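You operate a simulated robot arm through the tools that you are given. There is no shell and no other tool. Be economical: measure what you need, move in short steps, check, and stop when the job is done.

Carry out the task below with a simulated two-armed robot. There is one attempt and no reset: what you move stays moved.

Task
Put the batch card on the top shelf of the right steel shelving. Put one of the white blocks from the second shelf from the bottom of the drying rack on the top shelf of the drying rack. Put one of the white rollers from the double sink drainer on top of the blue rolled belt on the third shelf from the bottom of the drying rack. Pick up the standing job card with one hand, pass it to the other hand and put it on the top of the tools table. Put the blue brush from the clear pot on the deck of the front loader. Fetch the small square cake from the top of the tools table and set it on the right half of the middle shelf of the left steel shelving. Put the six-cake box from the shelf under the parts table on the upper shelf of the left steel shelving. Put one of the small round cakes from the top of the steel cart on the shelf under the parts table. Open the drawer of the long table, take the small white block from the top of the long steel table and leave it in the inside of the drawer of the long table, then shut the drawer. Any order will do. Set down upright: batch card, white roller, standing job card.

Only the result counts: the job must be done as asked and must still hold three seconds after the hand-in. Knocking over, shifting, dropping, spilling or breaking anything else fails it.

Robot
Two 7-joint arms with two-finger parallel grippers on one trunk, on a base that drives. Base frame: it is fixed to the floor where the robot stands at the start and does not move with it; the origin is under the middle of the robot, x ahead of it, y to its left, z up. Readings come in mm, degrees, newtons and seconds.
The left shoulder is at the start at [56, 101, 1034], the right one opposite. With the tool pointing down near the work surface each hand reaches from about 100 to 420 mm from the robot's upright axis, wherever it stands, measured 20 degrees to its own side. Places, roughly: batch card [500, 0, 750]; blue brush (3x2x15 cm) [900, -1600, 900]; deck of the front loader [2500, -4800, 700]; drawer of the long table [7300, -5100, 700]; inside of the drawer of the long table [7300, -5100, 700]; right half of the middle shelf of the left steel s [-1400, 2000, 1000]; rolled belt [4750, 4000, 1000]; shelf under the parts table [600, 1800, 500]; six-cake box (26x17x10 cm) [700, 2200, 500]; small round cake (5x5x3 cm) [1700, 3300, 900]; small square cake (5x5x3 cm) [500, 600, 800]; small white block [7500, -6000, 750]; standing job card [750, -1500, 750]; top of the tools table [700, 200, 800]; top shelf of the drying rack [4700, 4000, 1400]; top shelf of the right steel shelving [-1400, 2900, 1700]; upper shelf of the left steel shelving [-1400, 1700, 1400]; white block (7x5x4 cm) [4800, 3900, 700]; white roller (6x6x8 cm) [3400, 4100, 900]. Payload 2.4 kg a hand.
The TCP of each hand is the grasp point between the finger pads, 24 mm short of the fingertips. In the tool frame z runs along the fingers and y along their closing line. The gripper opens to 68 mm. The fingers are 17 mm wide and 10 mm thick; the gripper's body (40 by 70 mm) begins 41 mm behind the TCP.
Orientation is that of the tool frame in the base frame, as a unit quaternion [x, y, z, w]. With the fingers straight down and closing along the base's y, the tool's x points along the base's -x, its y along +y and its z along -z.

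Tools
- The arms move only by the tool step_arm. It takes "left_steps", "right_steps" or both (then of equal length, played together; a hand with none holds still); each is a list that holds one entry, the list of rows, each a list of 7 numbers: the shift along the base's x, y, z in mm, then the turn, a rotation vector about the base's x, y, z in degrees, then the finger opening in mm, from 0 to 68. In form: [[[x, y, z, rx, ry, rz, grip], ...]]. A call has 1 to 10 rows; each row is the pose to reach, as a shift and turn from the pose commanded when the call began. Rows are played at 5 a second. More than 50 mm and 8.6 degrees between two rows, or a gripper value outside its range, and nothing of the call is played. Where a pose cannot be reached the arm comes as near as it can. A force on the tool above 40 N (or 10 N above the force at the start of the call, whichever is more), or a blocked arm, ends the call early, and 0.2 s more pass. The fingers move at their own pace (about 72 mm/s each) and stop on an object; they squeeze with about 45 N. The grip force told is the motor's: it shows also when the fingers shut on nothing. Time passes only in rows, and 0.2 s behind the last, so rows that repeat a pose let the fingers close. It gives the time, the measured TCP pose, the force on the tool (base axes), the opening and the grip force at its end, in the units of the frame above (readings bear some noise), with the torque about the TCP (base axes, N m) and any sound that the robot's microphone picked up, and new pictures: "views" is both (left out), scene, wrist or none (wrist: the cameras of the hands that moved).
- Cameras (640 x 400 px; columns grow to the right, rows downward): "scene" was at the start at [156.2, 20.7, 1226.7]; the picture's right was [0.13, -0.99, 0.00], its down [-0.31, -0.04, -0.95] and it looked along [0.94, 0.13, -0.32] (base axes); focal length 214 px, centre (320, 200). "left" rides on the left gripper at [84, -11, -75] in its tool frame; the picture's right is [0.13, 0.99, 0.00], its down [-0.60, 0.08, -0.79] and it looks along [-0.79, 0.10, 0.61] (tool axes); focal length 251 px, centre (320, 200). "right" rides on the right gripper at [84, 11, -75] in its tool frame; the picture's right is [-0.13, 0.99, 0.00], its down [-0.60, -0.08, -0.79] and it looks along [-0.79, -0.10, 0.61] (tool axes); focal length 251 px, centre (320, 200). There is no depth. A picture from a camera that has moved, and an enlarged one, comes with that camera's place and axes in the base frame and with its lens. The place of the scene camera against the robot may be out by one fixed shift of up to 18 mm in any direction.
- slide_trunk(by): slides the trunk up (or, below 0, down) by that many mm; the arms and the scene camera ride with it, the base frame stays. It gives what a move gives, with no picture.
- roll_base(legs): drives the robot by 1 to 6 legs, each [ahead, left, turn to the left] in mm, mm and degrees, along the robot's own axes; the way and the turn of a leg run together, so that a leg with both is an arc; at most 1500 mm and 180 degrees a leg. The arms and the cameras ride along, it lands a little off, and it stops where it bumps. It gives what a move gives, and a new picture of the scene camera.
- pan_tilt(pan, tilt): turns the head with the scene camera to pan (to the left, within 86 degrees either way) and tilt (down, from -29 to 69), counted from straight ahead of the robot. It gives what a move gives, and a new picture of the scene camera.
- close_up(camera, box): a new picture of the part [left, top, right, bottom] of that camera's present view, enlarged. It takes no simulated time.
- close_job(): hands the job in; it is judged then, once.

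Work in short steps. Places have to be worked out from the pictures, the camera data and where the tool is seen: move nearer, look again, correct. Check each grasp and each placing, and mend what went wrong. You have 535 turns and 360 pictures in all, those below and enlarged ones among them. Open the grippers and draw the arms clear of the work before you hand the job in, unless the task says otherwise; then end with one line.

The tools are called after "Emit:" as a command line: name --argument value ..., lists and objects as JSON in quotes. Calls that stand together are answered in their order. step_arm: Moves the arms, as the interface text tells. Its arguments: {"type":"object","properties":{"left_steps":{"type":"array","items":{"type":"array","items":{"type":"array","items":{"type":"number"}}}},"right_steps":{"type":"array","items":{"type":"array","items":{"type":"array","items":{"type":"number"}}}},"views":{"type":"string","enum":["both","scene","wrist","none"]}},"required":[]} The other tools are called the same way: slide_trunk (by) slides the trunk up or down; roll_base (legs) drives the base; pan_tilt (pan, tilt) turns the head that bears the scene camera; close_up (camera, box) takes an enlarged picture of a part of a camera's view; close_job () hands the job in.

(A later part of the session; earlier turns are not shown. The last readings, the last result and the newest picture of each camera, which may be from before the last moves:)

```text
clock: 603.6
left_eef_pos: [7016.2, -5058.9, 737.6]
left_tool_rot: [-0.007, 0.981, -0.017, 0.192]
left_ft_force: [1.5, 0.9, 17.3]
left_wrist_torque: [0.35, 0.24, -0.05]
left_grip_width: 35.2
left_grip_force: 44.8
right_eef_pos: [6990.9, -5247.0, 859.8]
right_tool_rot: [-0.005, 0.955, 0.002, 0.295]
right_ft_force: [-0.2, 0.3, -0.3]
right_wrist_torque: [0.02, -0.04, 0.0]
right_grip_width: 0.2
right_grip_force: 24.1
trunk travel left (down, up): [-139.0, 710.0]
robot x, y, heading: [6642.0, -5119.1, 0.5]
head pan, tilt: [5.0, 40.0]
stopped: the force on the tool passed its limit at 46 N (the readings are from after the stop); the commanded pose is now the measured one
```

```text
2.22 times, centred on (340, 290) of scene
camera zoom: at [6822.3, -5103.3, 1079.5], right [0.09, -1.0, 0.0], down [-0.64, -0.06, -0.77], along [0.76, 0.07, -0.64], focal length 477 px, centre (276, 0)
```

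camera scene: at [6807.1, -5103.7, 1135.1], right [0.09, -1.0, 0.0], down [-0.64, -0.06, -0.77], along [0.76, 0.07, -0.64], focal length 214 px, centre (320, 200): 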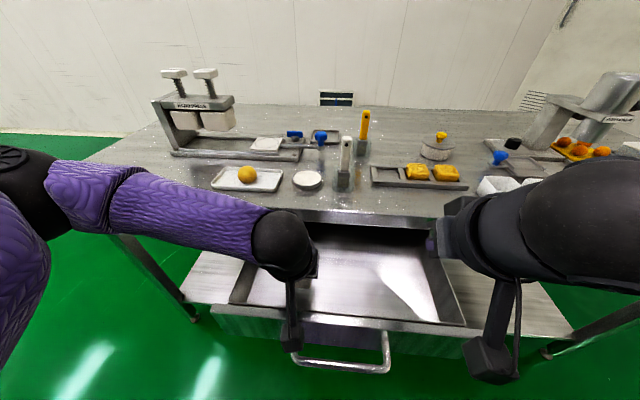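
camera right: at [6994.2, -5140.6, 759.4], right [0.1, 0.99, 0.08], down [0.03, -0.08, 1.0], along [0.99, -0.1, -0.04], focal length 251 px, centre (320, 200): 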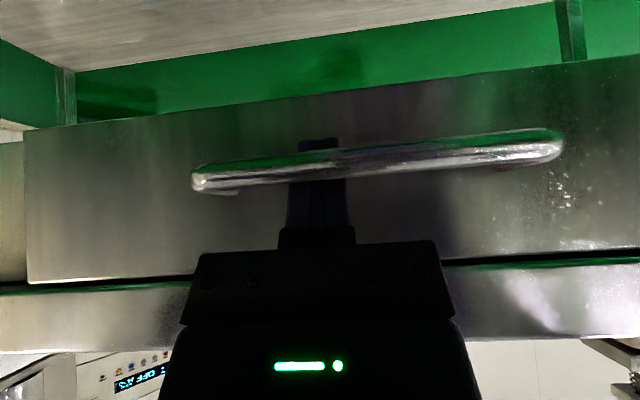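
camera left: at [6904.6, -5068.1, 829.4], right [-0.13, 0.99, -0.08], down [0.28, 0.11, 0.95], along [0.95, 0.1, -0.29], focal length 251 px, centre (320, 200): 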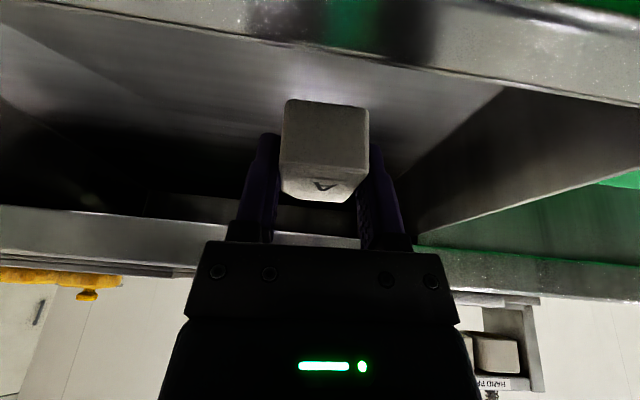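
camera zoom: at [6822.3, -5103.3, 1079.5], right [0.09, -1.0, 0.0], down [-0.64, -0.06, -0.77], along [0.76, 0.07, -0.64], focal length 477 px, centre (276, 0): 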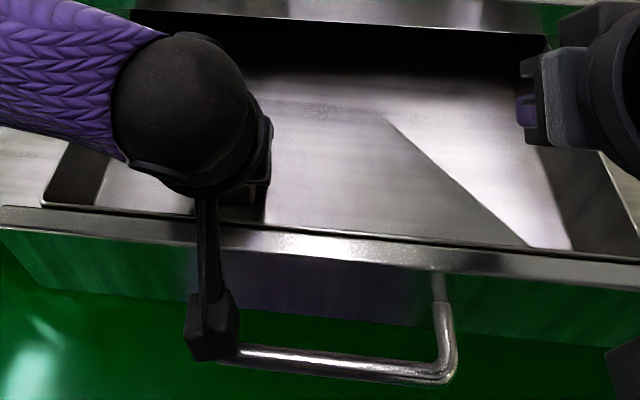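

Contact with the drawer floor. Release and lift out.

Emit:
step_arm --left_steps '[[[0, 0, 2, 0, 0, 0, 40], [0, 0, 2, 0, 0, 0, 60], [0, 0, 2, 0, 0, 0, 66], [0, 0, 30, 0, 0, 0, 66], [0, 0, 70, 0, 0, 0, 66], [0, 0, 115, 0, 0, 0, 66], [-10, 10, 160, 0, 0, 0, 66], [-20, 40, 195, 0, 0, 0, 66]]]' --views "scene"

```text
clock: 605.5
left_eef_pos: [6994.9, -5016.9, 931.0]
left_tool_rot: [-0.006, 0.982, -0.017, 0.189]
left_ft_force: [-0.1, 0.5, 0.4]
left_wrist_torque: [0.03, 0.01, 0.01]
left_grip_width: 66.0
left_grip_force: 0.0
right_eef_pos: [6991.1, -5246.9, 859.7]
right_tool_rot: [-0.005, 0.956, 0.004, 0.294]
right_ft_force: [0.7, 0.4, 0.1]
right_wrist_torque: [0.0, -0.02, 0.01]
right_grip_width: 0.0
right_grip_force: 24.1
trunk travel left (down, up): [-139.0, 710.0]
robot x, y, heading: [6644.0, -5120.6, 0.7]
head pan, tilt: [5.0, 40.0]
camera scene: at [6823.0, -5103.5, 1079.4], right [0.09, -1.0, 0.0], down [-0.64, -0.06, -0.77], along [0.76, 0.07, -0.64], focal length 214 px, centre (320, 200)
```

scene: 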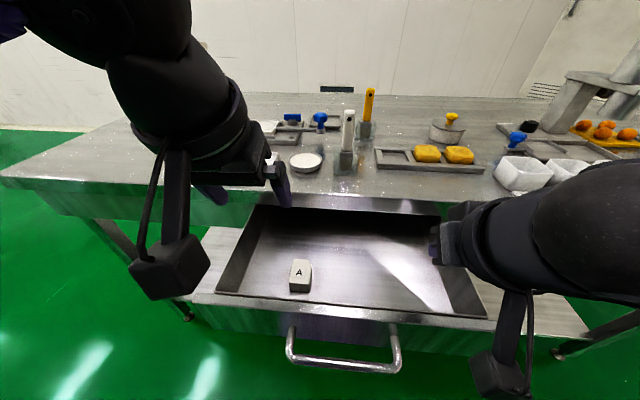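

The block rests in the drawer. To shut it, I back off, lower the closed right fingers to bar height, and push the bar by driving forward.

Emit:
roll_base --legs '[[-250, 0, -0.5], [0, 118, 0]]'

Emit:
step_arm --right_steps '[[[0, 0, -40, 0, 0, 0, 0], [0, 0, -80, 0, 0, 0, 0], [0, 0, -110, 0, 0, 0, 0]]]' --views "wrist"

```text
clock: 608.1
left_eef_pos: [6746.8, -4903.0, 929.7]
left_tool_rot: [-0.001, 0.982, -0.018, 0.19]
left_ft_force: [-0.2, 0.0, -0.1]
left_wrist_torque: [0.01, -0.03, -0.01]
left_grip_width: 65.9
left_grip_force: 0.0
right_eef_pos: [6742.4, -5132.0, 860.2]
right_tool_rot: [0.0, 0.956, 0.001, 0.294]
right_ft_force: [-0.1, -0.5, 0.3]
right_wrist_torque: [0.01, 0.0, -0.02]
right_grip_width: 0.0
right_grip_force: 23.5
trunk travel left (down, up): [-139.0, 710.0]
robot x, y, heading: [6398.5, -5001.2, -0.4]
head pan, tilt: [5.0, 40.0]
camera scene: at [6574.0, -4987.0, 1079.4], right [0.08, -1.0, 0.0], down [-0.64, -0.05, -0.77], along [0.76, 0.06, -0.64], focal length 214 px, centre (320, 200)
```

scene: 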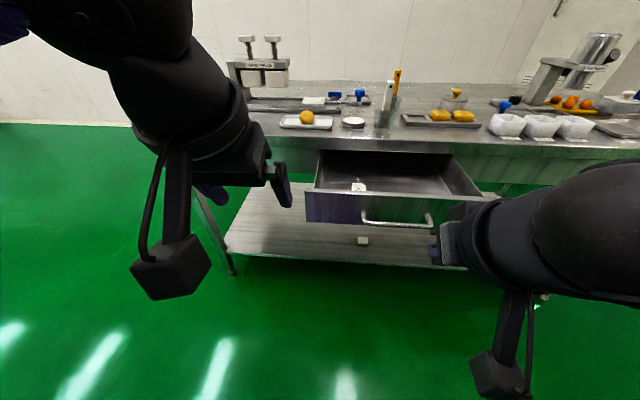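

```text
clock: 608.9
left_eef_pos: [6747.4, -4902.2, 930.2]
left_tool_rot: [-0.002, 0.982, -0.018, 0.19]
left_ft_force: [0.7, 0.3, -0.7]
left_wrist_torque: [0.03, -0.01, -0.01]
left_grip_width: 66.1
left_grip_force: 0.0
right_eef_pos: [6753.9, -5131.0, 746.4]
right_tool_rot: [0.0, 0.956, 0.001, 0.295]
right_ft_force: [0.8, -0.3, 0.3]
right_wrist_torque: [-0.02, 0.0, 0.01]
right_grip_width: 0.2
right_grip_force: 23.5
right hand out of reach, approached as far as the arm can: row 1, 2, 3
trunk travel left (down, up): [-139.0, 710.0]
robot x, y, heading: [6394.6, -5004.7, -0.2]
head pan, tilt: [5.0, 40.0]
camera right: at [6641.5, -5120.1, 761.8], right [0.11, 0.99, 0.07], down [0.05, -0.08, 1.0], along [0.99, -0.1, -0.06], focal length 251 px, centre (320, 200)
```

right: 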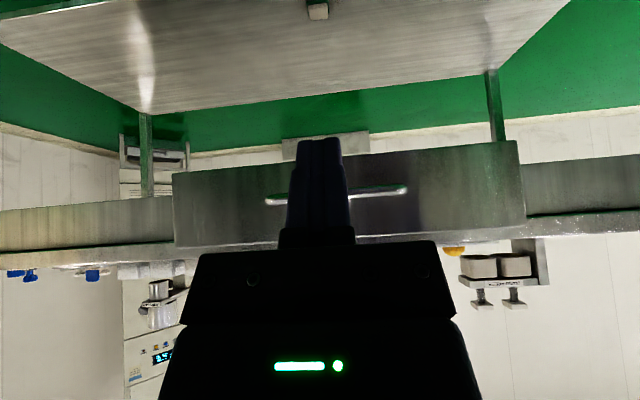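

Aligned with the bar's middle. Drive forward to push the drawer shut.

Emit:
roll_base --legs '[[290, 0, 0]]'

```text
clock: 610.9
left_eef_pos: [7033.4, -4903.0, 931.1]
left_tool_rot: [-0.001, 0.982, -0.018, 0.19]
left_ft_force: [-0.4, 0.1, -0.7]
left_wrist_torque: [0.01, -0.02, 0.02]
left_grip_width: 65.9
left_grip_force: 0.1
right_eef_pos: [7040.1, -5132.7, 747.1]
right_tool_rot: [0.001, 0.956, 0.001, 0.294]
right_ft_force: [0.0, 0.7, 0.0]
right_wrist_torque: [-0.01, -0.03, -0.02]
right_grip_width: 0.0
right_grip_force: 23.6
trunk travel left (down, up): [-139.0, 710.0]
robot x, y, heading: [6684.9, -5000.9, -0.0]
head pan, tilt: [5.0, 40.0]
camera scene: at [6860.9, -4988.1, 1079.4], right [0.08, -1.0, 0.0], down [-0.64, -0.05, -0.77], along [0.76, 0.06, -0.64], focal length 214 px, centre (320, 200)
```

scene: 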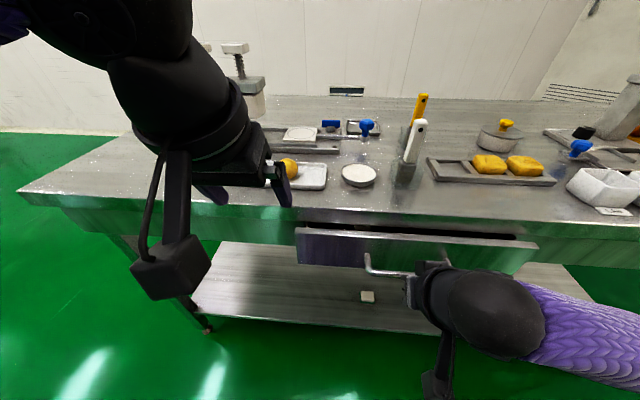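

Nearly shut. I finish the push with small arm steps.

Emit:
step_arm --right_steps '[[[8, 0, 0, 0, 0, 0, 0], [14, 0, 0, 0, 0, 0, 0], [20, 0, 0, 0, 0, 0, 0], [25, 0, 0, 0, 0, 0, 0], [30, 0, 0, 0, 0, 0, 0], [35, 0, 0, 0, 0, 0, 0], [40, 0, 0, 0, 0, 0, 0]]]'

```text
clock: 612.4
left_eef_pos: [7032.2, -4904.2, 930.6]
left_tool_rot: [-0.001, 0.982, -0.017, 0.19]
left_ft_force: [0.8, 0.9, -0.4]
left_wrist_torque: [-0.02, 0.02, -0.03]
left_grip_width: 65.9
left_grip_force: 0.1
right_eef_pos: [7072.4, -5133.2, 745.9]
right_tool_rot: [-0.002, 0.958, 0.001, 0.287]
right_ft_force: [-7.6, 0.9, -3.2]
right_wrist_torque: [0.06, 0.13, 0.02]
right_grip_width: 0.0
right_grip_force: 23.6
trunk travel left (down, up): [-139.0, 710.0]
robot x, y, heading: [6679.3, -5006.2, -0.5]
head pan, tilt: [5.0, 40.0]
stopped in row 7 (right hand): the force on the tool passed its limit at 46 N (the readings are from after the stop); the commanded pose is now the measured one
camera scene: at [6859.7, -4988.3, 1079.5], right [0.08, -1.0, 0.0], down [-0.64, -0.05, -0.77], along [0.76, 0.06, -0.64], focal length 214 px, centre (320, 200)
camera right: at [6960.0, -5121.4, 761.6], right [0.1, 0.99, 0.07], down [0.07, -0.08, 0.99], along [0.99, -0.1, -0.08], focal length 251 px, centre (320, 200)
```

scene: 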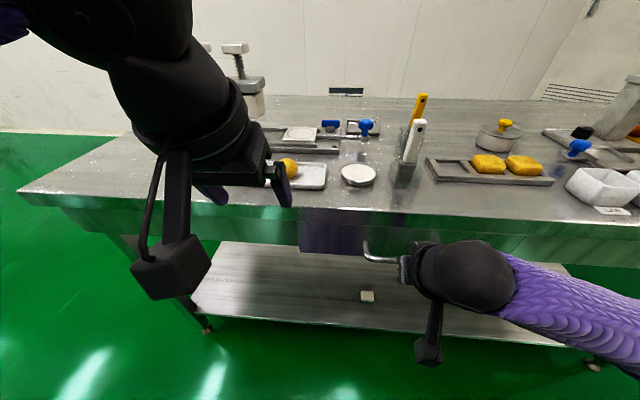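
right: 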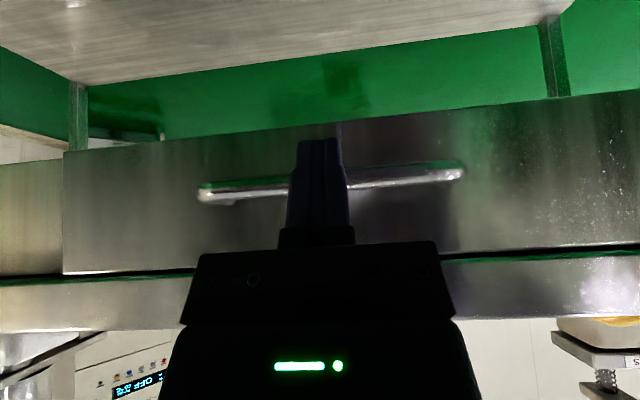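

The drawer is shut. Now the drying rack and drainer on the far side; I look toward +y for a route.

Emit:
roll_base --legs '[[-300, 0, 0]]'

Emit:
slide_trunk --by 300

Emit:
pan_tilt --pan 75 --tilt 10

```text
clock: 614.4
left_eef_pos: [6731.4, -4902.7, 931.3]
left_tool_rot: [0.0, 0.982, -0.018, 0.19]
left_ft_force: [0.5, -0.2, -0.6]
left_wrist_torque: [0.01, -0.02, -0.02]
left_grip_width: 66.2
left_grip_force: 0.1
right_eef_pos: [6770.3, -5130.8, 744.7]
right_tool_rot: [-0.001, 0.958, 0.001, 0.288]
right_ft_force: [-0.4, 0.3, 0.0]
right_wrist_torque: [0.01, 0.0, -0.02]
right_grip_width: 0.0
right_grip_force: 23.0
trunk travel left (down, up): [-139.0, 710.0]
robot x, y, heading: [6378.7, -5000.9, -0.2]
head pan, tilt: [5.0, 40.0]
camera scene: at [6558.7, -4986.8, 1079.4], right [0.08, -1.0, 0.0], down [-0.64, -0.05, -0.77], along [0.76, 0.06, -0.64], focal length 214 px, centre (320, 200)
```

scene: 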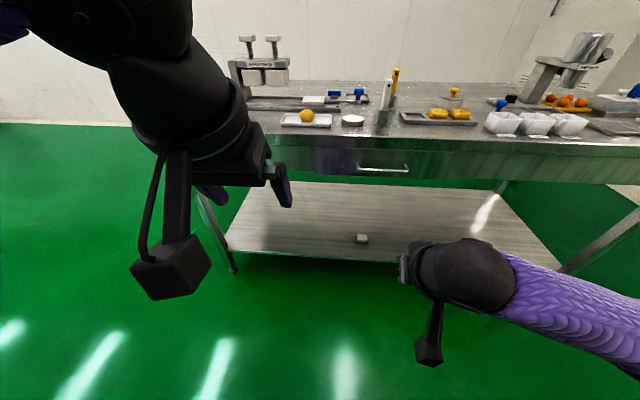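

```text
clock: 617.4
left_eef_pos: [6730.7, -4903.8, 1230.2]
left_tool_rot: [0.001, 0.982, -0.019, 0.19]
left_ft_force: [-0.5, 0.3, 0.8]
left_wrist_torque: [0.0, -0.03, -0.01]
left_grip_width: 65.8
left_grip_force: 0.0
right_eef_pos: [6770.6, -5131.7, 1046.3]
right_tool_rot: [-0.001, 0.958, 0.0, 0.288]
right_ft_force: [-0.2, -0.1, -0.4]
right_wrist_torque: [-0.01, 0.02, 0.03]
right_grip_width: 0.2
right_grip_force: 23.5
trunk travel left (down, up): [-439.0, 410.0]
robot x, y, heading: [6382.4, -4998.9, -0.5]
head pan, tilt: [5.0, 40.0]
```

```text
clock: 618.8
left_eef_pos: [6731.5, -4902.1, 1230.6]
left_tool_rot: [0.0, 0.982, -0.018, 0.19]
left_ft_force: [0.3, 0.0, 0.4]
left_wrist_torque: [0.0, 0.03, -0.02]
left_grip_width: 65.9
left_grip_force: 0.1
right_eef_pos: [6770.8, -5131.2, 1045.6]
right_tool_rot: [-0.001, 0.957, 0.001, 0.289]
right_ft_force: [0.5, 0.8, -1.0]
right_wrist_torque: [-0.01, 0.01, -0.02]
right_grip_width: 0.0
right_grip_force: 23.6
trunk travel left (down, up): [-439.0, 410.0]
robot x, y, heading: [6379.3, -5002.3, -0.1]
head pan, tilt: [75.0, 10.0]
camera scene: at [6435.2, -4903.6, 1431.4], right [0.96, -0.27, 0.0], down [-0.05, -0.17, -0.98], along [0.26, 0.95, -0.17], focal length 214 px, centre (320, 200)
```

scene: 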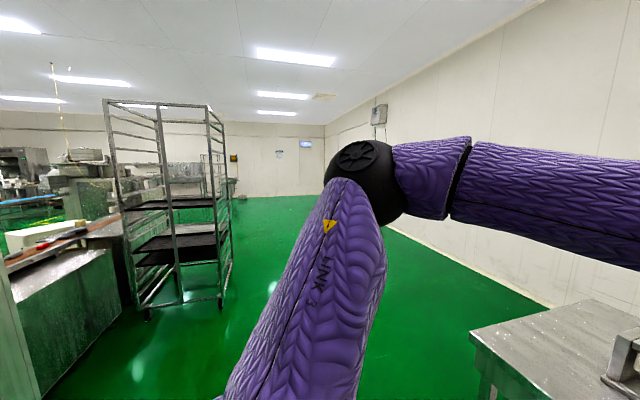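

There is open floor toward +y. I turn left and drive along x≈6600.

Emit:
roll_base --legs '[[0, 0, 90], [0, -220, 0], [1400, 0, 0], [1400, 0, 0]]'

Emit:
pan_tilt --pan 10 --tilt 12

```text
clock: 637.5
left_eef_pos: [6487.5, -1858.2, 1229.2]
left_tool_rot: [0.702, -0.687, -0.123, -0.146]
left_ft_force: [0.6, -1.1, -0.2]
left_wrist_torque: [0.03, 0.02, -0.03]
left_grip_width: 66.0
left_grip_force: 0.0
right_eef_pos: [6715.3, -1812.1, 1047.2]
right_tool_rot: [0.685, -0.669, -0.207, -0.202]
right_ft_force: [-0.1, -0.4, -0.6]
right_wrist_torque: [0.02, -0.02, 0.01]
right_grip_width: 0.2
right_grip_force: 23.7
trunk travel left (down, up): [-439.0, 410.0]
robot x, y, heading: [6591.1, -2204.7, 91.2]
head pan, tilt: [75.0, 10.0]
camera scene: at [6506.4, -2150.0, 1431.4], right [0.24, 0.97, 0.0], down [0.17, -0.04, -0.98], along [-0.96, 0.24, -0.17], focal length 214 px, centre (320, 200)
```

scene: 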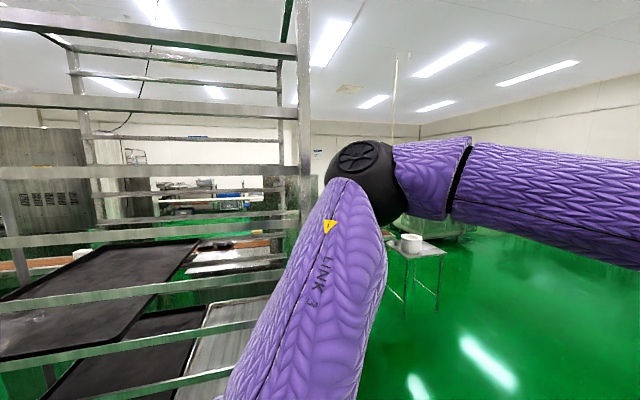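

```text
clock: 638.9
left_eef_pos: [6487.2, -1858.5, 1230.4]
left_tool_rot: [0.702, -0.686, -0.123, -0.145]
left_ft_force: [0.3, 0.0, 0.4]
left_wrist_torque: [0.03, -0.01, 0.02]
left_grip_width: 65.7
left_grip_force: 0.1
right_eef_pos: [6714.5, -1814.0, 1046.5]
right_tool_rot: [0.685, -0.669, -0.206, -0.202]
right_ft_force: [0.7, 0.1, -0.5]
right_wrist_torque: [0.01, -0.01, -0.02]
right_grip_width: 0.0
right_grip_force: 23.9
trunk travel left (down, up): [-439.0, 410.0]
robot x, y, heading: [6591.0, -2205.9, 90.8]
head pan, tilt: [10.0, 12.0]
camera scene: at [6578.9, -2081.3, 1428.2], right [0.98, 0.19, 0.0], down [0.04, -0.2, -0.98], along [-0.19, 0.96, -0.21], focal length 214 px, centre (320, 200)
```

scene: 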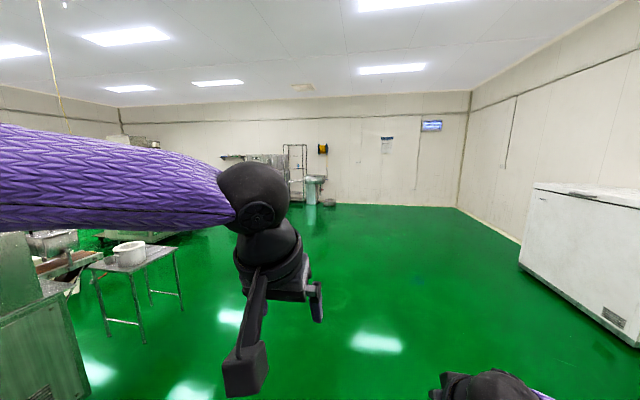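

All clear. I drive on toward the drying rack.

Emit:
roll_base --legs '[[1400, 0, -0.8], [1400, 0, 0], [1400, 0, 0], [0, 1300, 0]]'

Emit:
pan_tilt --pan 15 --tilt 15

```text
clock: 665.5
left_eef_pos: [5074.7, 2353.9, 1229.8]
left_tool_rot: [0.707, -0.681, -0.124, -0.144]
left_ft_force: [0.1, -0.2, 0.3]
left_wrist_torque: [0.03, -0.02, -0.04]
left_grip_width: 65.9
left_grip_force: 0.0
right_eef_pos: [5303.4, 2399.9, 1044.5]
right_tool_rot: [0.688, -0.666, -0.207, -0.2]
right_ft_force: [0.3, 0.0, -0.4]
right_wrist_torque: [0.01, -0.03, -0.01]
right_grip_width: 0.1
right_grip_force: 23.4
trunk travel left (down, up): [-439.0, 410.0]
robot x, y, heading: [5182.9, 2002.5, 91.6]
head pan, tilt: [10.0, 12.0]
camera scene: at [5169.9, 2130.1, 1428.1], right [0.98, 0.2, 0.0], down [0.04, -0.2, -0.98], along [-0.2, 0.96, -0.21], focal length 214 px, centre (320, 200)
```

scene: 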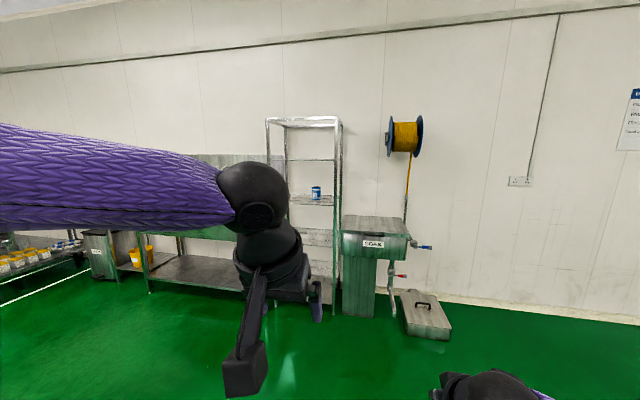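

```text
clock: 666.1
left_eef_pos: [5076.2, 2352.5, 1232.1]
left_tool_rot: [0.706, -0.682, -0.124, -0.146]
left_ft_force: [-0.1, -0.9, -1.1]
left_wrist_torque: [0.02, 0.01, -0.01]
left_grip_width: 66.0
left_grip_force: 0.1
right_eef_pos: [5302.0, 2398.8, 1045.2]
right_tool_rot: [0.689, -0.665, -0.208, -0.2]
right_ft_force: [-0.1, -0.8, -0.4]
right_wrist_torque: [0.02, 0.0, 0.03]
right_grip_width: 0.0
right_grip_force: 23.2
trunk travel left (down, up): [-439.0, 410.0]
robot x, y, heading: [5184.8, 2002.9, 91.5]
head pan, tilt: [15.0, 15.0]
camera scene: at [5162.1, 2128.3, 1423.3], right [0.96, 0.28, 0.0], down [0.07, -0.25, -0.97], along [-0.28, 0.93, -0.26], focal length 214 px, centre (320, 200)
```

scene: 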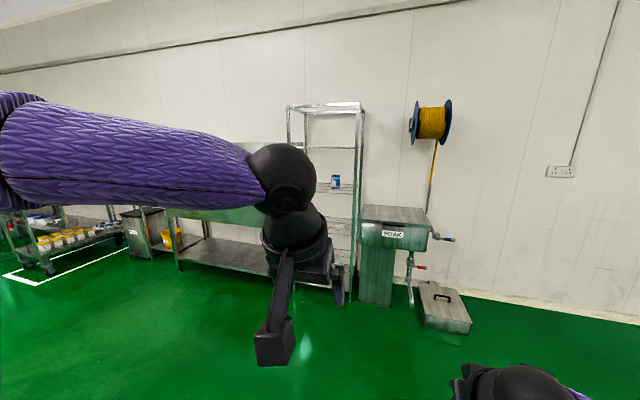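

The drying rack is at x≈4500–4940, y≥3830 with the blue belt on its third shelf. First I go to the sink drainer at x≈3400.

Emit:
roll_base --legs '[[700, 0, -1.5], [0, 1450, 0]]'

Emit:
pan_tilt --pan 5 --tilt 25

```text
clock: 676.8
left_eef_pos: [3605.1, 3017.1, 1229.8]
left_tool_rot: [0.708, -0.68, -0.125, -0.145]
left_ft_force: [-0.5, 0.4, -0.8]
left_wrist_torque: [-0.01, -0.02, -0.01]
left_grip_width: 66.3
left_grip_force: 0.0
right_eef_pos: [3831.4, 3064.6, 1045.3]
right_tool_rot: [0.691, -0.663, -0.207, -0.199]
right_ft_force: [0.3, -0.2, 0.0]
right_wrist_torque: [0.01, -0.02, 0.04]
right_grip_width: 0.1
right_grip_force: 23.4
trunk travel left (down, up): [-439.0, 410.0]
robot x, y, heading: [3718.2, 2670.5, 92.0]
head pan, tilt: [15.0, 15.0]
camera scene: at [3694.2, 2792.8, 1423.3], right [0.96, 0.29, 0.0], down [0.08, -0.25, -0.97], along [-0.28, 0.92, -0.26], focal length 214 px, centre (320, 200)
```

scene: 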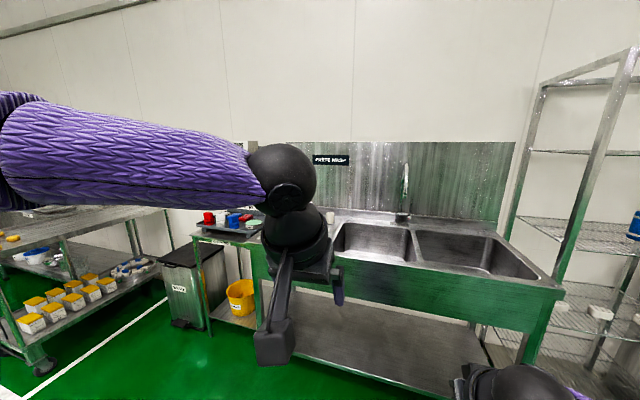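

```text
clock: 677.5
left_eef_pos: [3605.5, 3015.5, 1231.9]
left_tool_rot: [0.708, -0.68, -0.125, -0.145]
left_ft_force: [0.2, 0.0, -0.2]
left_wrist_torque: [0.01, 0.01, -0.04]
left_grip_width: 66.0
left_grip_force: 0.0
right_eef_pos: [3832.1, 3065.8, 1045.4]
right_tool_rot: [0.691, -0.663, -0.207, -0.2]
right_ft_force: [-0.4, 0.2, 0.4]
right_wrist_torque: [-0.03, 0.01, 0.02]
right_grip_width: 0.2
right_grip_force: 24.1
trunk travel left (down, up): [-439.0, 410.0]
robot x, y, heading: [3715.8, 2669.6, 92.0]
head pan, tilt: [5.0, 25.0]
camera scene: at [3710.3, 2794.9, 1407.1], right [0.99, 0.12, 0.0], down [0.05, -0.42, -0.91], along [-0.11, 0.9, -0.42], focal length 214 px, centre (320, 200)
```

scene: 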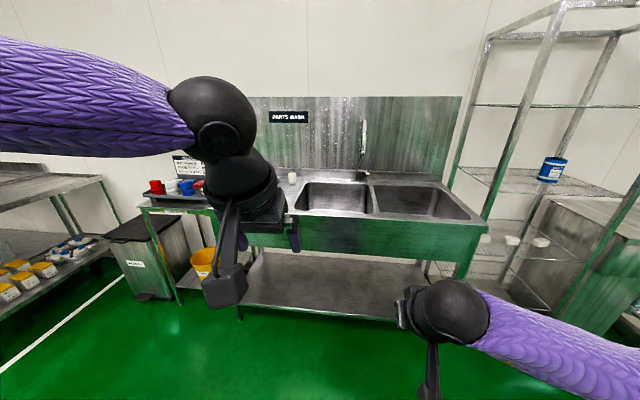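

One roller is visible; the left hand hides the drainer. I move the left hand aside and drive closer.

Emit:
step_arm --left_steps '[[[-40, -20, 0, 0, 0, 0, 66], [-80, -40, 0, 0, 0, 0, 66], [-120, -60, 0, 0, 0, 0, 66], [-150, -80, 0, 0, 0, 0, 66]]]' --views "none"

Emit:
roll_base --legs '[[450, 0, -2]]'

Emit:
close_up --camera "scene" --box '[120, 110, 440, 310]'

```text
clock: 678.5
left_eef_pos: [3454.8, 2933.7, 1229.0]
left_tool_rot: [0.708, -0.68, -0.124, -0.144]
left_ft_force: [0.3, -0.6, 0.1]
left_wrist_torque: [0.01, -0.01, 0.01]
left_grip_width: 66.1
left_grip_force: 0.1
right_eef_pos: [3831.3, 3064.9, 1045.4]
right_tool_rot: [0.691, -0.663, -0.208, -0.2]
right_ft_force: [-0.1, 0.0, 0.3]
right_wrist_torque: [0.01, 0.03, 0.01]
right_grip_width: 0.1
right_grip_force: 23.8
trunk travel left (down, up): [-439.0, 410.0]
robot x, y, heading: [3715.3, 2667.0, 92.2]
head pan, tilt: [5.0, 25.0]
```

```text
clock: 681.2
left_eef_pos: [3455.3, 3392.2, 1230.7]
left_tool_rot: [0.697, -0.691, -0.122, -0.147]
left_ft_force: [0.7, -0.4, 0.0]
left_wrist_torque: [0.01, -0.02, 0.0]
left_grip_width: 66.2
left_grip_force: 0.0
right_eef_pos: [3839.3, 3509.4, 1044.8]
right_tool_rot: [0.68, -0.674, -0.205, -0.203]
right_ft_force: [-0.6, -0.2, -0.6]
right_wrist_torque: [0.02, -0.02, 0.0]
right_grip_width: 0.0
right_grip_force: 23.7
trunk travel left (down, up): [-439.0, 410.0]
robot x, y, heading: [3711.3, 3115.6, 89.9]
head pan, tilt: [5.0, 25.0]
camera scene: at [3706.5, 3245.3, 1407.0], right [1.0, 0.09, 0.0], down [0.04, -0.42, -0.91], along [-0.08, 0.9, -0.42], focal length 214 px, centre (320, 200)
```

scene: 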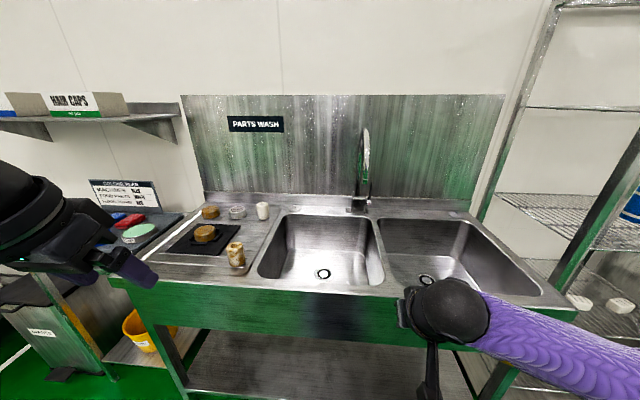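

```text
2.00 times, centred on (280, 210) of scene
camera zoom: at [3706.5, 3245.3, 1407.0], right [1.0, 0.09, 0.0], down [0.04, -0.42, -0.91], along [-0.08, 0.9, -0.42], focal length 429 px, centre (400, 180)
```

zoom: 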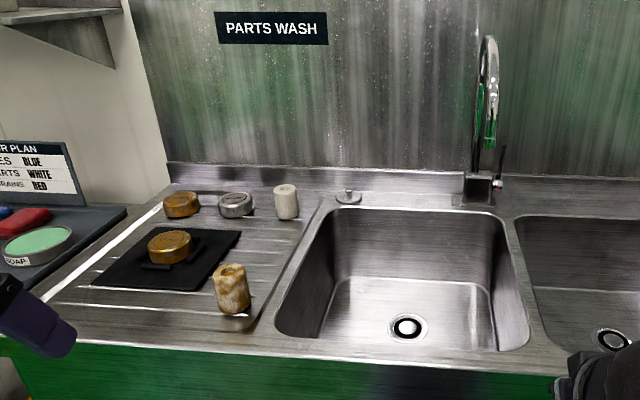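

The clean white roller is at ≈(3333,4161), far back on the drainer. I test in free air how far the left arm can reach with a 55° pitch.

Emit:
step_arm --left_steps '[[[20, 45, -15, 5, 0, 0, 66], [40, 85, -30, 10, 0, 0, 66], [60, 125, -45, 15, 0, 0, 66], [80, 165, -60, 20, 0, 0, 66], [100, 205, -75, 25, 0, 0, 66], [120, 245, -90, 30, 0, 0, 66], [140, 285, -105, 34, 0, 0, 66], [155, 320, -120, 34, 0, 0, 66], [155, 355, -120, 34, 0, 0, 66]]]' --views "none"

```text
refused: row 1 steps farther than a row can; nothing moved
```

Emit:
step_arm --left_steps '[[[20, 35, -15, 5, 0, 0, 66], [40, 70, -30, 10, 0, 0, 66], [60, 105, -45, 15, 0, 0, 66], [80, 140, -60, 20, 0, 0, 66], [100, 175, -75, 25, 0, 0, 66], [120, 215, -85, 30, 0, 0, 66], [138, 255, -100, 34, 0, 0, 66], [150, 295, -115, 34, 0, 0, 66], [155, 335, -120, 34, 0, 0, 66], [155, 375, -120, 34, 0, 0, 66]]]' --views "none"

```text
clock: 683.4
left_eef_pos: [3558.5, 3672.0, 1139.5]
left_tool_rot: [-0.623, 0.625, 0.319, 0.345]
left_ft_force: [0.1, 1.0, -0.5]
left_wrist_torque: [0.01, 0.0, 0.02]
left_grip_width: 66.0
left_grip_force: 0.0
left hand out of reach, approached as far as the arm can: row 7, 8, 9, 10
right_eef_pos: [3838.3, 3510.9, 1045.2]
right_tool_rot: [0.68, -0.674, -0.205, -0.203]
right_ft_force: [-0.7, 0.2, 0.3]
right_wrist_torque: [-0.01, 0.01, 0.03]
right_grip_width: 0.0
right_grip_force: 23.9
trunk travel left (down, up): [-439.0, 410.0]
robot x, y, heading: [3713.8, 3120.0, 90.3]
head pan, tilt: [5.0, 25.0]
```

Forward reach ends at 555 mm, too short; leading with the left shoulder gains ~60 mm. I turn the robot 45° right, move to (3365,3400), and turn the hand to point at the wall.

Emit:
roll_base --legs '[[0, 0, -45], [-40, 420, 0]]'

Emit:
step_arm --left_steps '[[[-10, 0, 0, 0, 0, 8, 66], [-20, 0, 0, 0, 0, 16, 66], [-30, 0, 0, 0, 0, 24, 66], [-40, 0, 0, 0, 0, 32, 66], [-50, 0, 0, 0, 0, 40, 66], [-60, 0, 0, 0, 0, 45, 66]]]' --views "none"

Emit:
slide_trunk --by -180

Emit:
pan_tilt --pan 45 --tilt 35

```text
clock: 688.1
left_eef_pos: [3668.2, 3887.6, 1139.4]
left_tool_rot: [-0.333, 0.818, 0.16, 0.44]
left_ft_force: [0.1, -0.4, 0.0]
left_wrist_torque: [0.01, 0.02, 0.02]
left_grip_width: 65.8
left_grip_force: 0.0
right_eef_pos: [3750.5, 3575.1, 1045.3]
right_tool_rot: [-0.368, 0.884, 0.11, 0.266]
right_ft_force: [0.2, 0.2, 0.2]
right_wrist_torque: [0.0, 0.03, -0.01]
right_grip_width: 0.1
right_grip_force: 23.4
trunk travel left (down, up): [-439.0, 410.0]
robot x, y, heading: [3382.0, 3391.6, 44.5]
head pan, tilt: [5.0, 25.0]
camera scene: at [3464.1, 3487.4, 1407.0], right [0.76, -0.65, 0.0], down [-0.27, -0.32, -0.91], along [0.59, 0.69, -0.42], focal length 214 px, centre (320, 200)
```

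scene: 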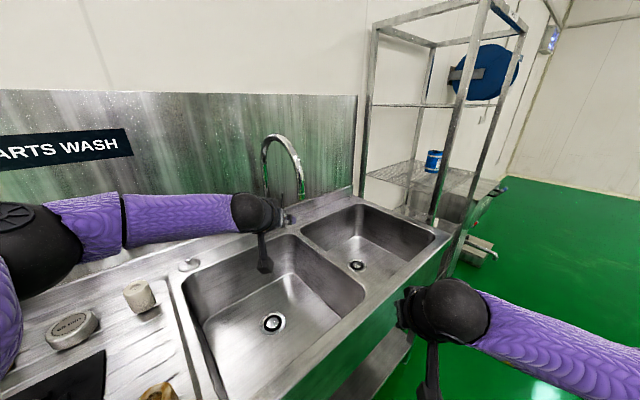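

```text
clock: 689.5
left_eef_pos: [3579.2, 3885.9, 1145.5]
left_tool_rot: [-0.621, 0.629, 0.317, 0.345]
left_ft_force: [0.2, 0.5, 0.3]
left_wrist_torque: [0.01, 0.02, 0.0]
left_grip_width: 65.9
left_grip_force: 0.1
left hand out of reach, approached as far as the arm can: row 2, 3, 4, 5, 6
right_eef_pos: [3750.5, 3575.3, 1046.1]
right_tool_rot: [-0.367, 0.884, 0.111, 0.267]
right_ft_force: [0.5, 0.0, -0.5]
right_wrist_torque: [-0.01, 0.01, -0.02]
right_grip_width: 0.0
right_grip_force: 23.3
trunk travel left (down, up): [-439.0, 410.0]
robot x, y, heading: [3380.6, 3388.2, 44.7]
head pan, tilt: [5.0, 25.0]
```

```text
clock: 691.5
left_eef_pos: [3579.3, 3887.0, 967.7]
left_tool_rot: [-0.622, 0.627, 0.318, 0.345]
left_ft_force: [-0.1, -0.7, -0.2]
left_wrist_torque: [0.0, 0.02, 0.0]
left_grip_width: 65.9
left_grip_force: 0.1
right_eef_pos: [3750.9, 3574.0, 866.4]
right_tool_rot: [-0.367, 0.884, 0.111, 0.266]
right_ft_force: [-0.8, -0.6, 0.8]
right_wrist_torque: [-0.02, 0.06, -0.02]
right_grip_width: 0.0
right_grip_force: 23.5
trunk travel left (down, up): [-259.0, 590.0]
robot x, y, heading: [3380.9, 3393.1, 44.8]
head pan, tilt: [5.0, 25.0]
```

```text
clock: 692.5
left_eef_pos: [3578.6, 3887.5, 966.7]
left_tool_rot: [-0.621, 0.628, 0.318, 0.345]
left_ft_force: [-0.4, 0.0, 0.5]
left_wrist_torque: [-0.02, 0.0, 0.0]
left_grip_width: 66.1
left_grip_force: 0.0
right_eef_pos: [3750.6, 3575.0, 865.5]
right_tool_rot: [-0.367, 0.884, 0.11, 0.266]
right_ft_force: [0.2, 0.0, 0.5]
right_wrist_torque: [0.01, -0.02, 0.02]
right_grip_width: 0.0
right_grip_force: 23.3
trunk travel left (down, up): [-259.0, 590.0]
robot x, y, heading: [3381.1, 3387.5, 44.7]
head pan, tilt: [45.0, 35.0]
camera scene: at [3427.5, 3526.8, 1209.6], right [1.0, -0.01, 0.0], down [0.0, -0.57, -0.82], along [0.01, 0.82, -0.57], focal length 214 px, centre (320, 200)
```

scene: 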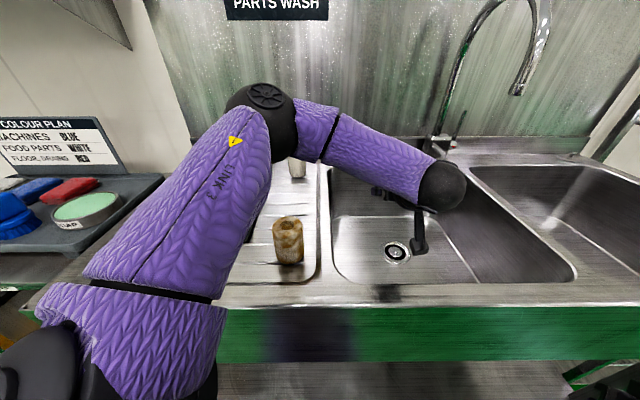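

Roller refined to ≈(3358,4140). I raise the trunk for safety and swing the left hand across in front of the roller to test the reach.

Emit:
slide_trunk --by 90

Emit:
step_arm --left_steps '[[[-40, 10, 0, 0, 0, 0, 66], [-80, 20, 0, 0, 0, 0, 66], [-120, 30, 0, 0, 0, 0, 66], [-160, 40, 0, 0, 0, 0, 66], [-200, 50, 0, 0, 0, 0, 66], [-230, 80, 0, 0, 0, 0, 66], [-230, 120, 0, 0, 0, 0, 66], [-230, 160, 0, 0, 0, 0, 66]]]'

```text
clock: 693.8
left_eef_pos: [3579.9, 3886.5, 1056.3]
left_tool_rot: [-0.622, 0.628, 0.318, 0.344]
left_ft_force: [0.6, -0.2, -0.4]
left_wrist_torque: [0.02, 0.01, 0.01]
left_grip_width: 66.1
left_grip_force: 0.0
right_eef_pos: [3751.3, 3575.0, 955.9]
right_tool_rot: [-0.367, 0.885, 0.11, 0.267]
right_ft_force: [-0.2, 0.2, 0.2]
right_wrist_torque: [0.03, 0.04, 0.03]
right_grip_width: 0.3
right_grip_force: 23.8
trunk travel left (down, up): [-349.0, 500.0]
robot x, y, heading: [3382.2, 3391.1, 44.6]
head pan, tilt: [45.0, 35.0]
```

```text
clock: 695.6
left_eef_pos: [3349.3, 4047.5, 1054.7]
left_tool_rot: [-0.621, 0.628, 0.317, 0.345]
left_ft_force: [1.5, 0.3, 0.1]
left_wrist_torque: [-0.02, 0.01, 0.01]
left_grip_width: 65.8
left_grip_force: 0.3
right_eef_pos: [3750.5, 3574.5, 956.0]
right_tool_rot: [-0.367, 0.884, 0.111, 0.267]
right_ft_force: [-0.4, 0.3, -0.1]
right_wrist_torque: [0.02, -0.02, -0.02]
right_grip_width: 0.0
right_grip_force: 23.4
trunk travel left (down, up): [-349.0, 500.0]
robot x, y, heading: [3378.6, 3388.4, 44.7]
head pan, tilt: [45.0, 35.0]
camera scene: at [3414.7, 3514.3, 1300.6], right [1.0, -0.01, 0.0], down [0.0, -0.57, -0.82], along [0.01, 0.82, -0.57], focal length 214 px, centre (320, 200)
camera left: at [3358.3, 3938.8, 1029.4], right [-0.99, -0.05, -0.14], down [-0.12, -0.32, 0.94], along [-0.09, 0.95, 0.31], focal length 251 px, centre (320, 200)
```

scene: 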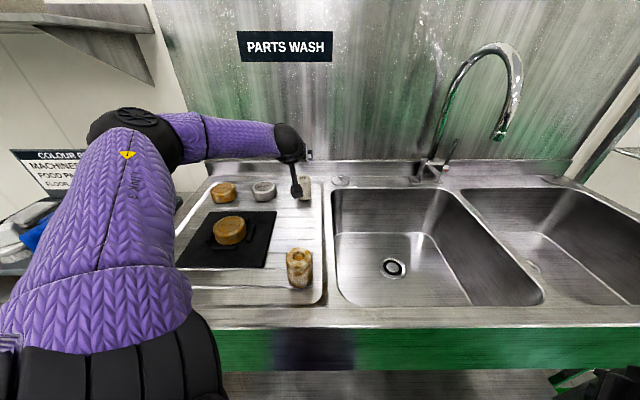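
left: 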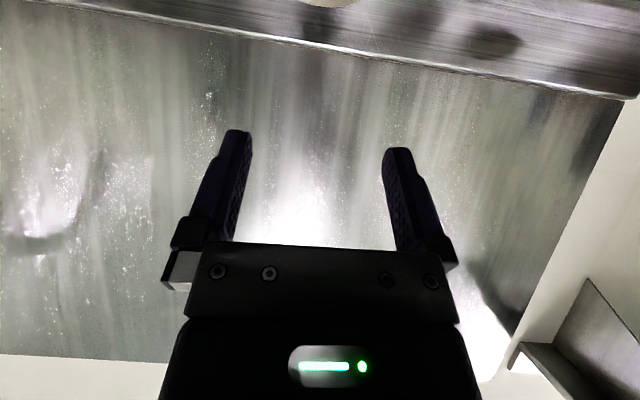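

Plenty of reach here. I lower the trunk 95 mm and open fully so the left camera can see the roller for alignment.

Emit:
slide_trunk --by -95

Emit:
step_arm --left_steps '[[[0, -20, 0, 0, 0, 0, 68], [0, -40, 0, 0, 0, 0, 68]]]'

```text
clock: 696.9
left_eef_pos: [3348.7, 4048.2, 962.0]
left_tool_rot: [-0.621, 0.628, 0.318, 0.345]
left_ft_force: [0.7, 0.7, -0.3]
left_wrist_torque: [0.03, 0.02, -0.01]
left_grip_width: 66.0
left_grip_force: 0.0
right_eef_pos: [3750.3, 3574.4, 861.0]
right_tool_rot: [-0.366, 0.884, 0.111, 0.268]
right_ft_force: [-1.0, -0.2, -0.4]
right_wrist_torque: [-0.02, 0.03, -0.02]
right_grip_width: 0.0
right_grip_force: 23.7
trunk travel left (down, up): [-254.0, 595.0]
robot x, y, heading: [3382.4, 3396.1, 44.5]
head pan, tilt: [45.0, 35.0]
```

```text
clock: 697.5
left_eef_pos: [3349.5, 4006.1, 963.1]
left_tool_rot: [-0.622, 0.627, 0.318, 0.344]
left_ft_force: [-0.2, 0.0, 0.1]
left_wrist_torque: [0.0, -0.02, -0.01]
left_grip_width: 68.0
left_grip_force: 0.1
right_eef_pos: [3750.4, 3574.4, 860.9]
right_tool_rot: [-0.367, 0.884, 0.111, 0.266]
right_ft_force: [0.1, -0.6, -0.2]
right_wrist_torque: [0.0, 0.01, 0.0]
right_grip_width: 0.0
right_grip_force: 23.8
trunk travel left (down, up): [-254.0, 595.0]
robot x, y, heading: [3381.8, 3386.9, 44.8]
head pan, tilt: [45.0, 35.0]
camera scene: at [3428.1, 3527.6, 1204.5], right [1.0, -0.01, 0.0], down [0.0, -0.57, -0.82], along [0.01, 0.82, -0.57], focal length 214 px, centre (320, 200)
camera left: at [3357.9, 3898.0, 936.3], right [-0.99, -0.05, -0.14], down [-0.12, -0.32, 0.94], along [-0.09, 0.95, 0.31], focal length 251 px, centre (320, 200)
```

scene: 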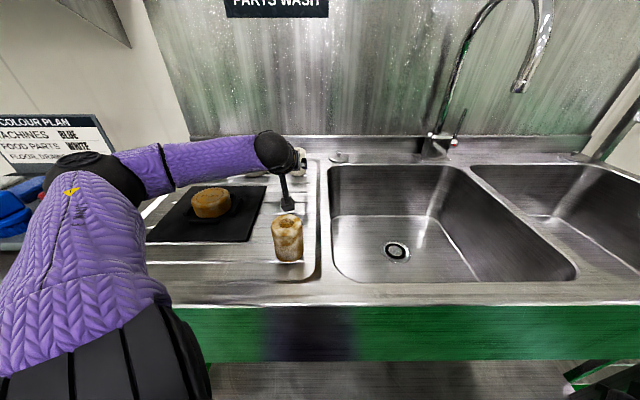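
left: 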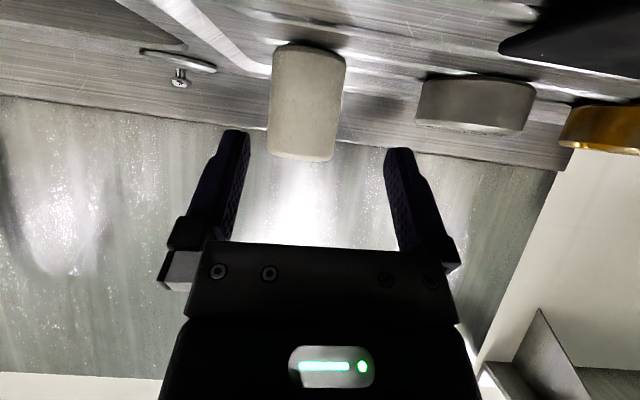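

The roller is nicely in view, centre ≈(3360,4108), mid-height ≈928. I shift +11 mm in x and advance halfway, then recheck alignment.

Emit:
step_arm --left_steps '[[[11, 0, 0, 0, 0, 0, 68], [11, 20, -5, 0, 0, 0, 68], [11, 38, -10, 0, 0, 0, 68]]]' --views "wrist"

```text
clock: 698.3
left_eef_pos: [3361.4, 4045.9, 952.2]
left_tool_rot: [-0.621, 0.628, 0.317, 0.345]
left_ft_force: [0.3, -0.2, -0.1]
left_wrist_torque: [-0.02, 0.02, -0.07]
left_grip_width: 68.0
left_grip_force: 0.1
right_eef_pos: [3751.1, 3574.4, 860.4]
right_tool_rot: [-0.368, 0.884, 0.112, 0.266]
right_ft_force: [-0.6, 0.4, -0.1]
right_wrist_torque: [0.03, -0.01, 0.03]
right_grip_width: 0.0
right_grip_force: 23.7
trunk travel left (down, up): [-254.0, 595.0]
robot x, y, heading: [3383.8, 3389.2, 44.6]
head pan, tilt: [45.0, 35.0]
camera left: at [3370.2, 3936.7, 925.9], right [-0.99, -0.05, -0.14], down [-0.12, -0.31, 0.94], along [-0.09, 0.95, 0.31], focal length 251 px, centre (320, 200)
```

left: 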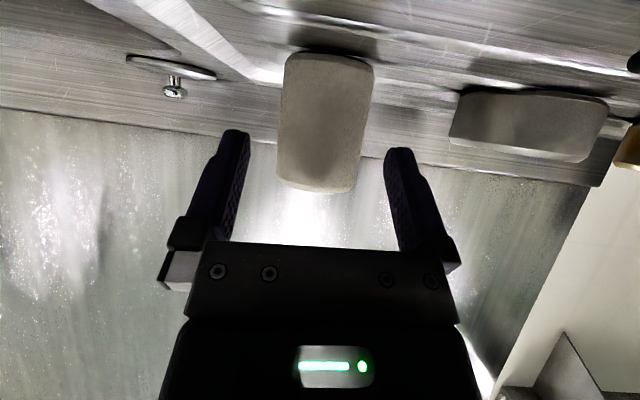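

Centred well. Advance the remaining 45 mm with small steps.

Emit:
step_arm --left_steps '[[[0, 12, -2, 0, 0, 0, 68], [0, 24, -4, 0, 0, 0, 68], [0, 36, -6, 0, 0, 0, 68], [0, 46, -8, 0, 0, 0, 68]]]' --views "wrist"

```text
clock: 699.3
left_eef_pos: [3361.4, 4090.8, 943.8]
left_tool_rot: [-0.62, 0.628, 0.317, 0.346]
left_ft_force: [0.6, -3.2, 5.9]
left_wrist_torque: [-0.92, 0.0, 0.03]
left_grip_width: 67.9
left_grip_force: 0.1
right_eef_pos: [3751.0, 3573.6, 860.6]
right_tool_rot: [-0.367, 0.885, 0.111, 0.266]
right_ft_force: [-0.4, 0.7, 0.7]
right_wrist_torque: [-0.01, -0.05, 0.03]
right_grip_width: 0.2
right_grip_force: 23.8
trunk travel left (down, up): [-254.0, 595.0]
robot x, y, heading: [3384.7, 3390.3, 44.5]
head pan, tilt: [45.0, 35.0]
camera left: at [3369.5, 3982.5, 917.8], right [-0.99, -0.05, -0.14], down [-0.12, -0.32, 0.94], along [-0.09, 0.95, 0.31], focal length 251 px, centre (320, 200)
```

left: 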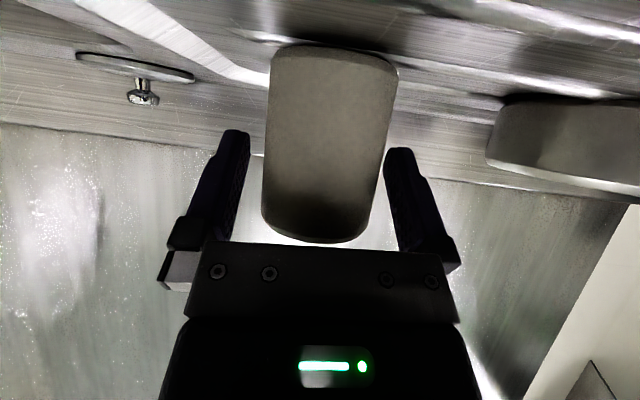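

The wrist camera grazes the drainer. I raise 4 mm, shift −3 mm in x, advance 6 mm and close.

Emit:
step_arm --left_steps '[[[-1, 0, 4, 0, 0, 0, 68], [-3, 3, 5, 0, 0, 0, 68], [-3, 6, 5, 0, 0, 0, 68], [-3, 6, 5, 0, 0, 0, 55], [-3, 6, 5, 0, 0, 0, 45], [-3, 6, 5, 0, 0, 0, 45], [-3, 6, 5, 0, 0, 0, 45]]]' --views "wrist"

```text
clock: 700.9
left_eef_pos: [3356.0, 4098.4, 950.4]
left_tool_rot: [-0.621, 0.628, 0.318, 0.346]
left_ft_force: [-0.7, 1.8, 3.1]
left_wrist_torque: [0.06, 0.16, -0.04]
left_grip_width: 51.0
left_grip_force: 45.0
right_eef_pos: [3750.4, 3574.2, 861.2]
right_tool_rot: [-0.368, 0.884, 0.11, 0.266]
right_ft_force: [-0.5, 0.5, 0.7]
right_wrist_torque: [0.0, 0.01, 0.0]
right_grip_width: 0.0
right_grip_force: 23.6
trunk travel left (down, up): [-254.0, 595.0]
robot x, y, heading: [3378.7, 3391.7, 44.5]
head pan, tilt: [45.0, 35.0]
camera left: at [3365.9, 3989.2, 923.5], right [-0.99, -0.05, -0.14], down [-0.12, -0.32, 0.94], along [-0.09, 0.95, 0.31], focal length 251 px, centre (320, 200)
```

left: 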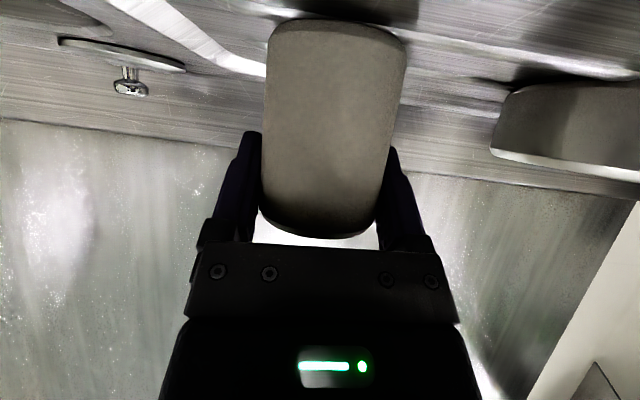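

Gripped at 51 mm. I lift with the trunk and check.

Emit:
slide_trunk --by 110

Emit:
close_up --camera "left" --box '[0, 0, 640, 400]'

```text
clock: 702.3
left_eef_pos: [3356.9, 4097.4, 1057.7]
left_tool_rot: [-0.622, 0.628, 0.317, 0.345]
left_ft_force: [0.6, 0.0, -2.2]
left_wrist_torque: [0.0, 0.02, -0.01]
left_grip_width: 50.7
left_grip_force: 44.6
right_eef_pos: [3750.7, 3576.3, 970.4]
right_tool_rot: [-0.368, 0.884, 0.11, 0.267]
right_ft_force: [-0.3, -0.1, -0.2]
right_wrist_torque: [-0.01, -0.01, 0.0]
right_grip_width: 0.0
right_grip_force: 23.5
trunk travel left (down, up): [-364.0, 485.0]
robot x, y, heading: [3381.1, 3391.9, 44.5]
head pan, tilt: [45.0, 35.0]
```

```text
1.00 times, centred on (320, 200) of left (not enlarged: the box is as wide or as high as the picture)
camera zoom: at [3366.1, 3988.5, 1032.4], right [-0.99, -0.05, -0.14], down [-0.12, -0.31, 0.94], along [-0.09, 0.95, 0.31], focal length 251 px, centre (320, 200)
```

zoom: 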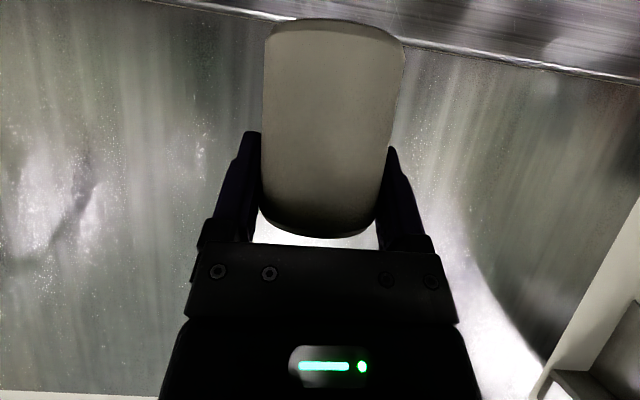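

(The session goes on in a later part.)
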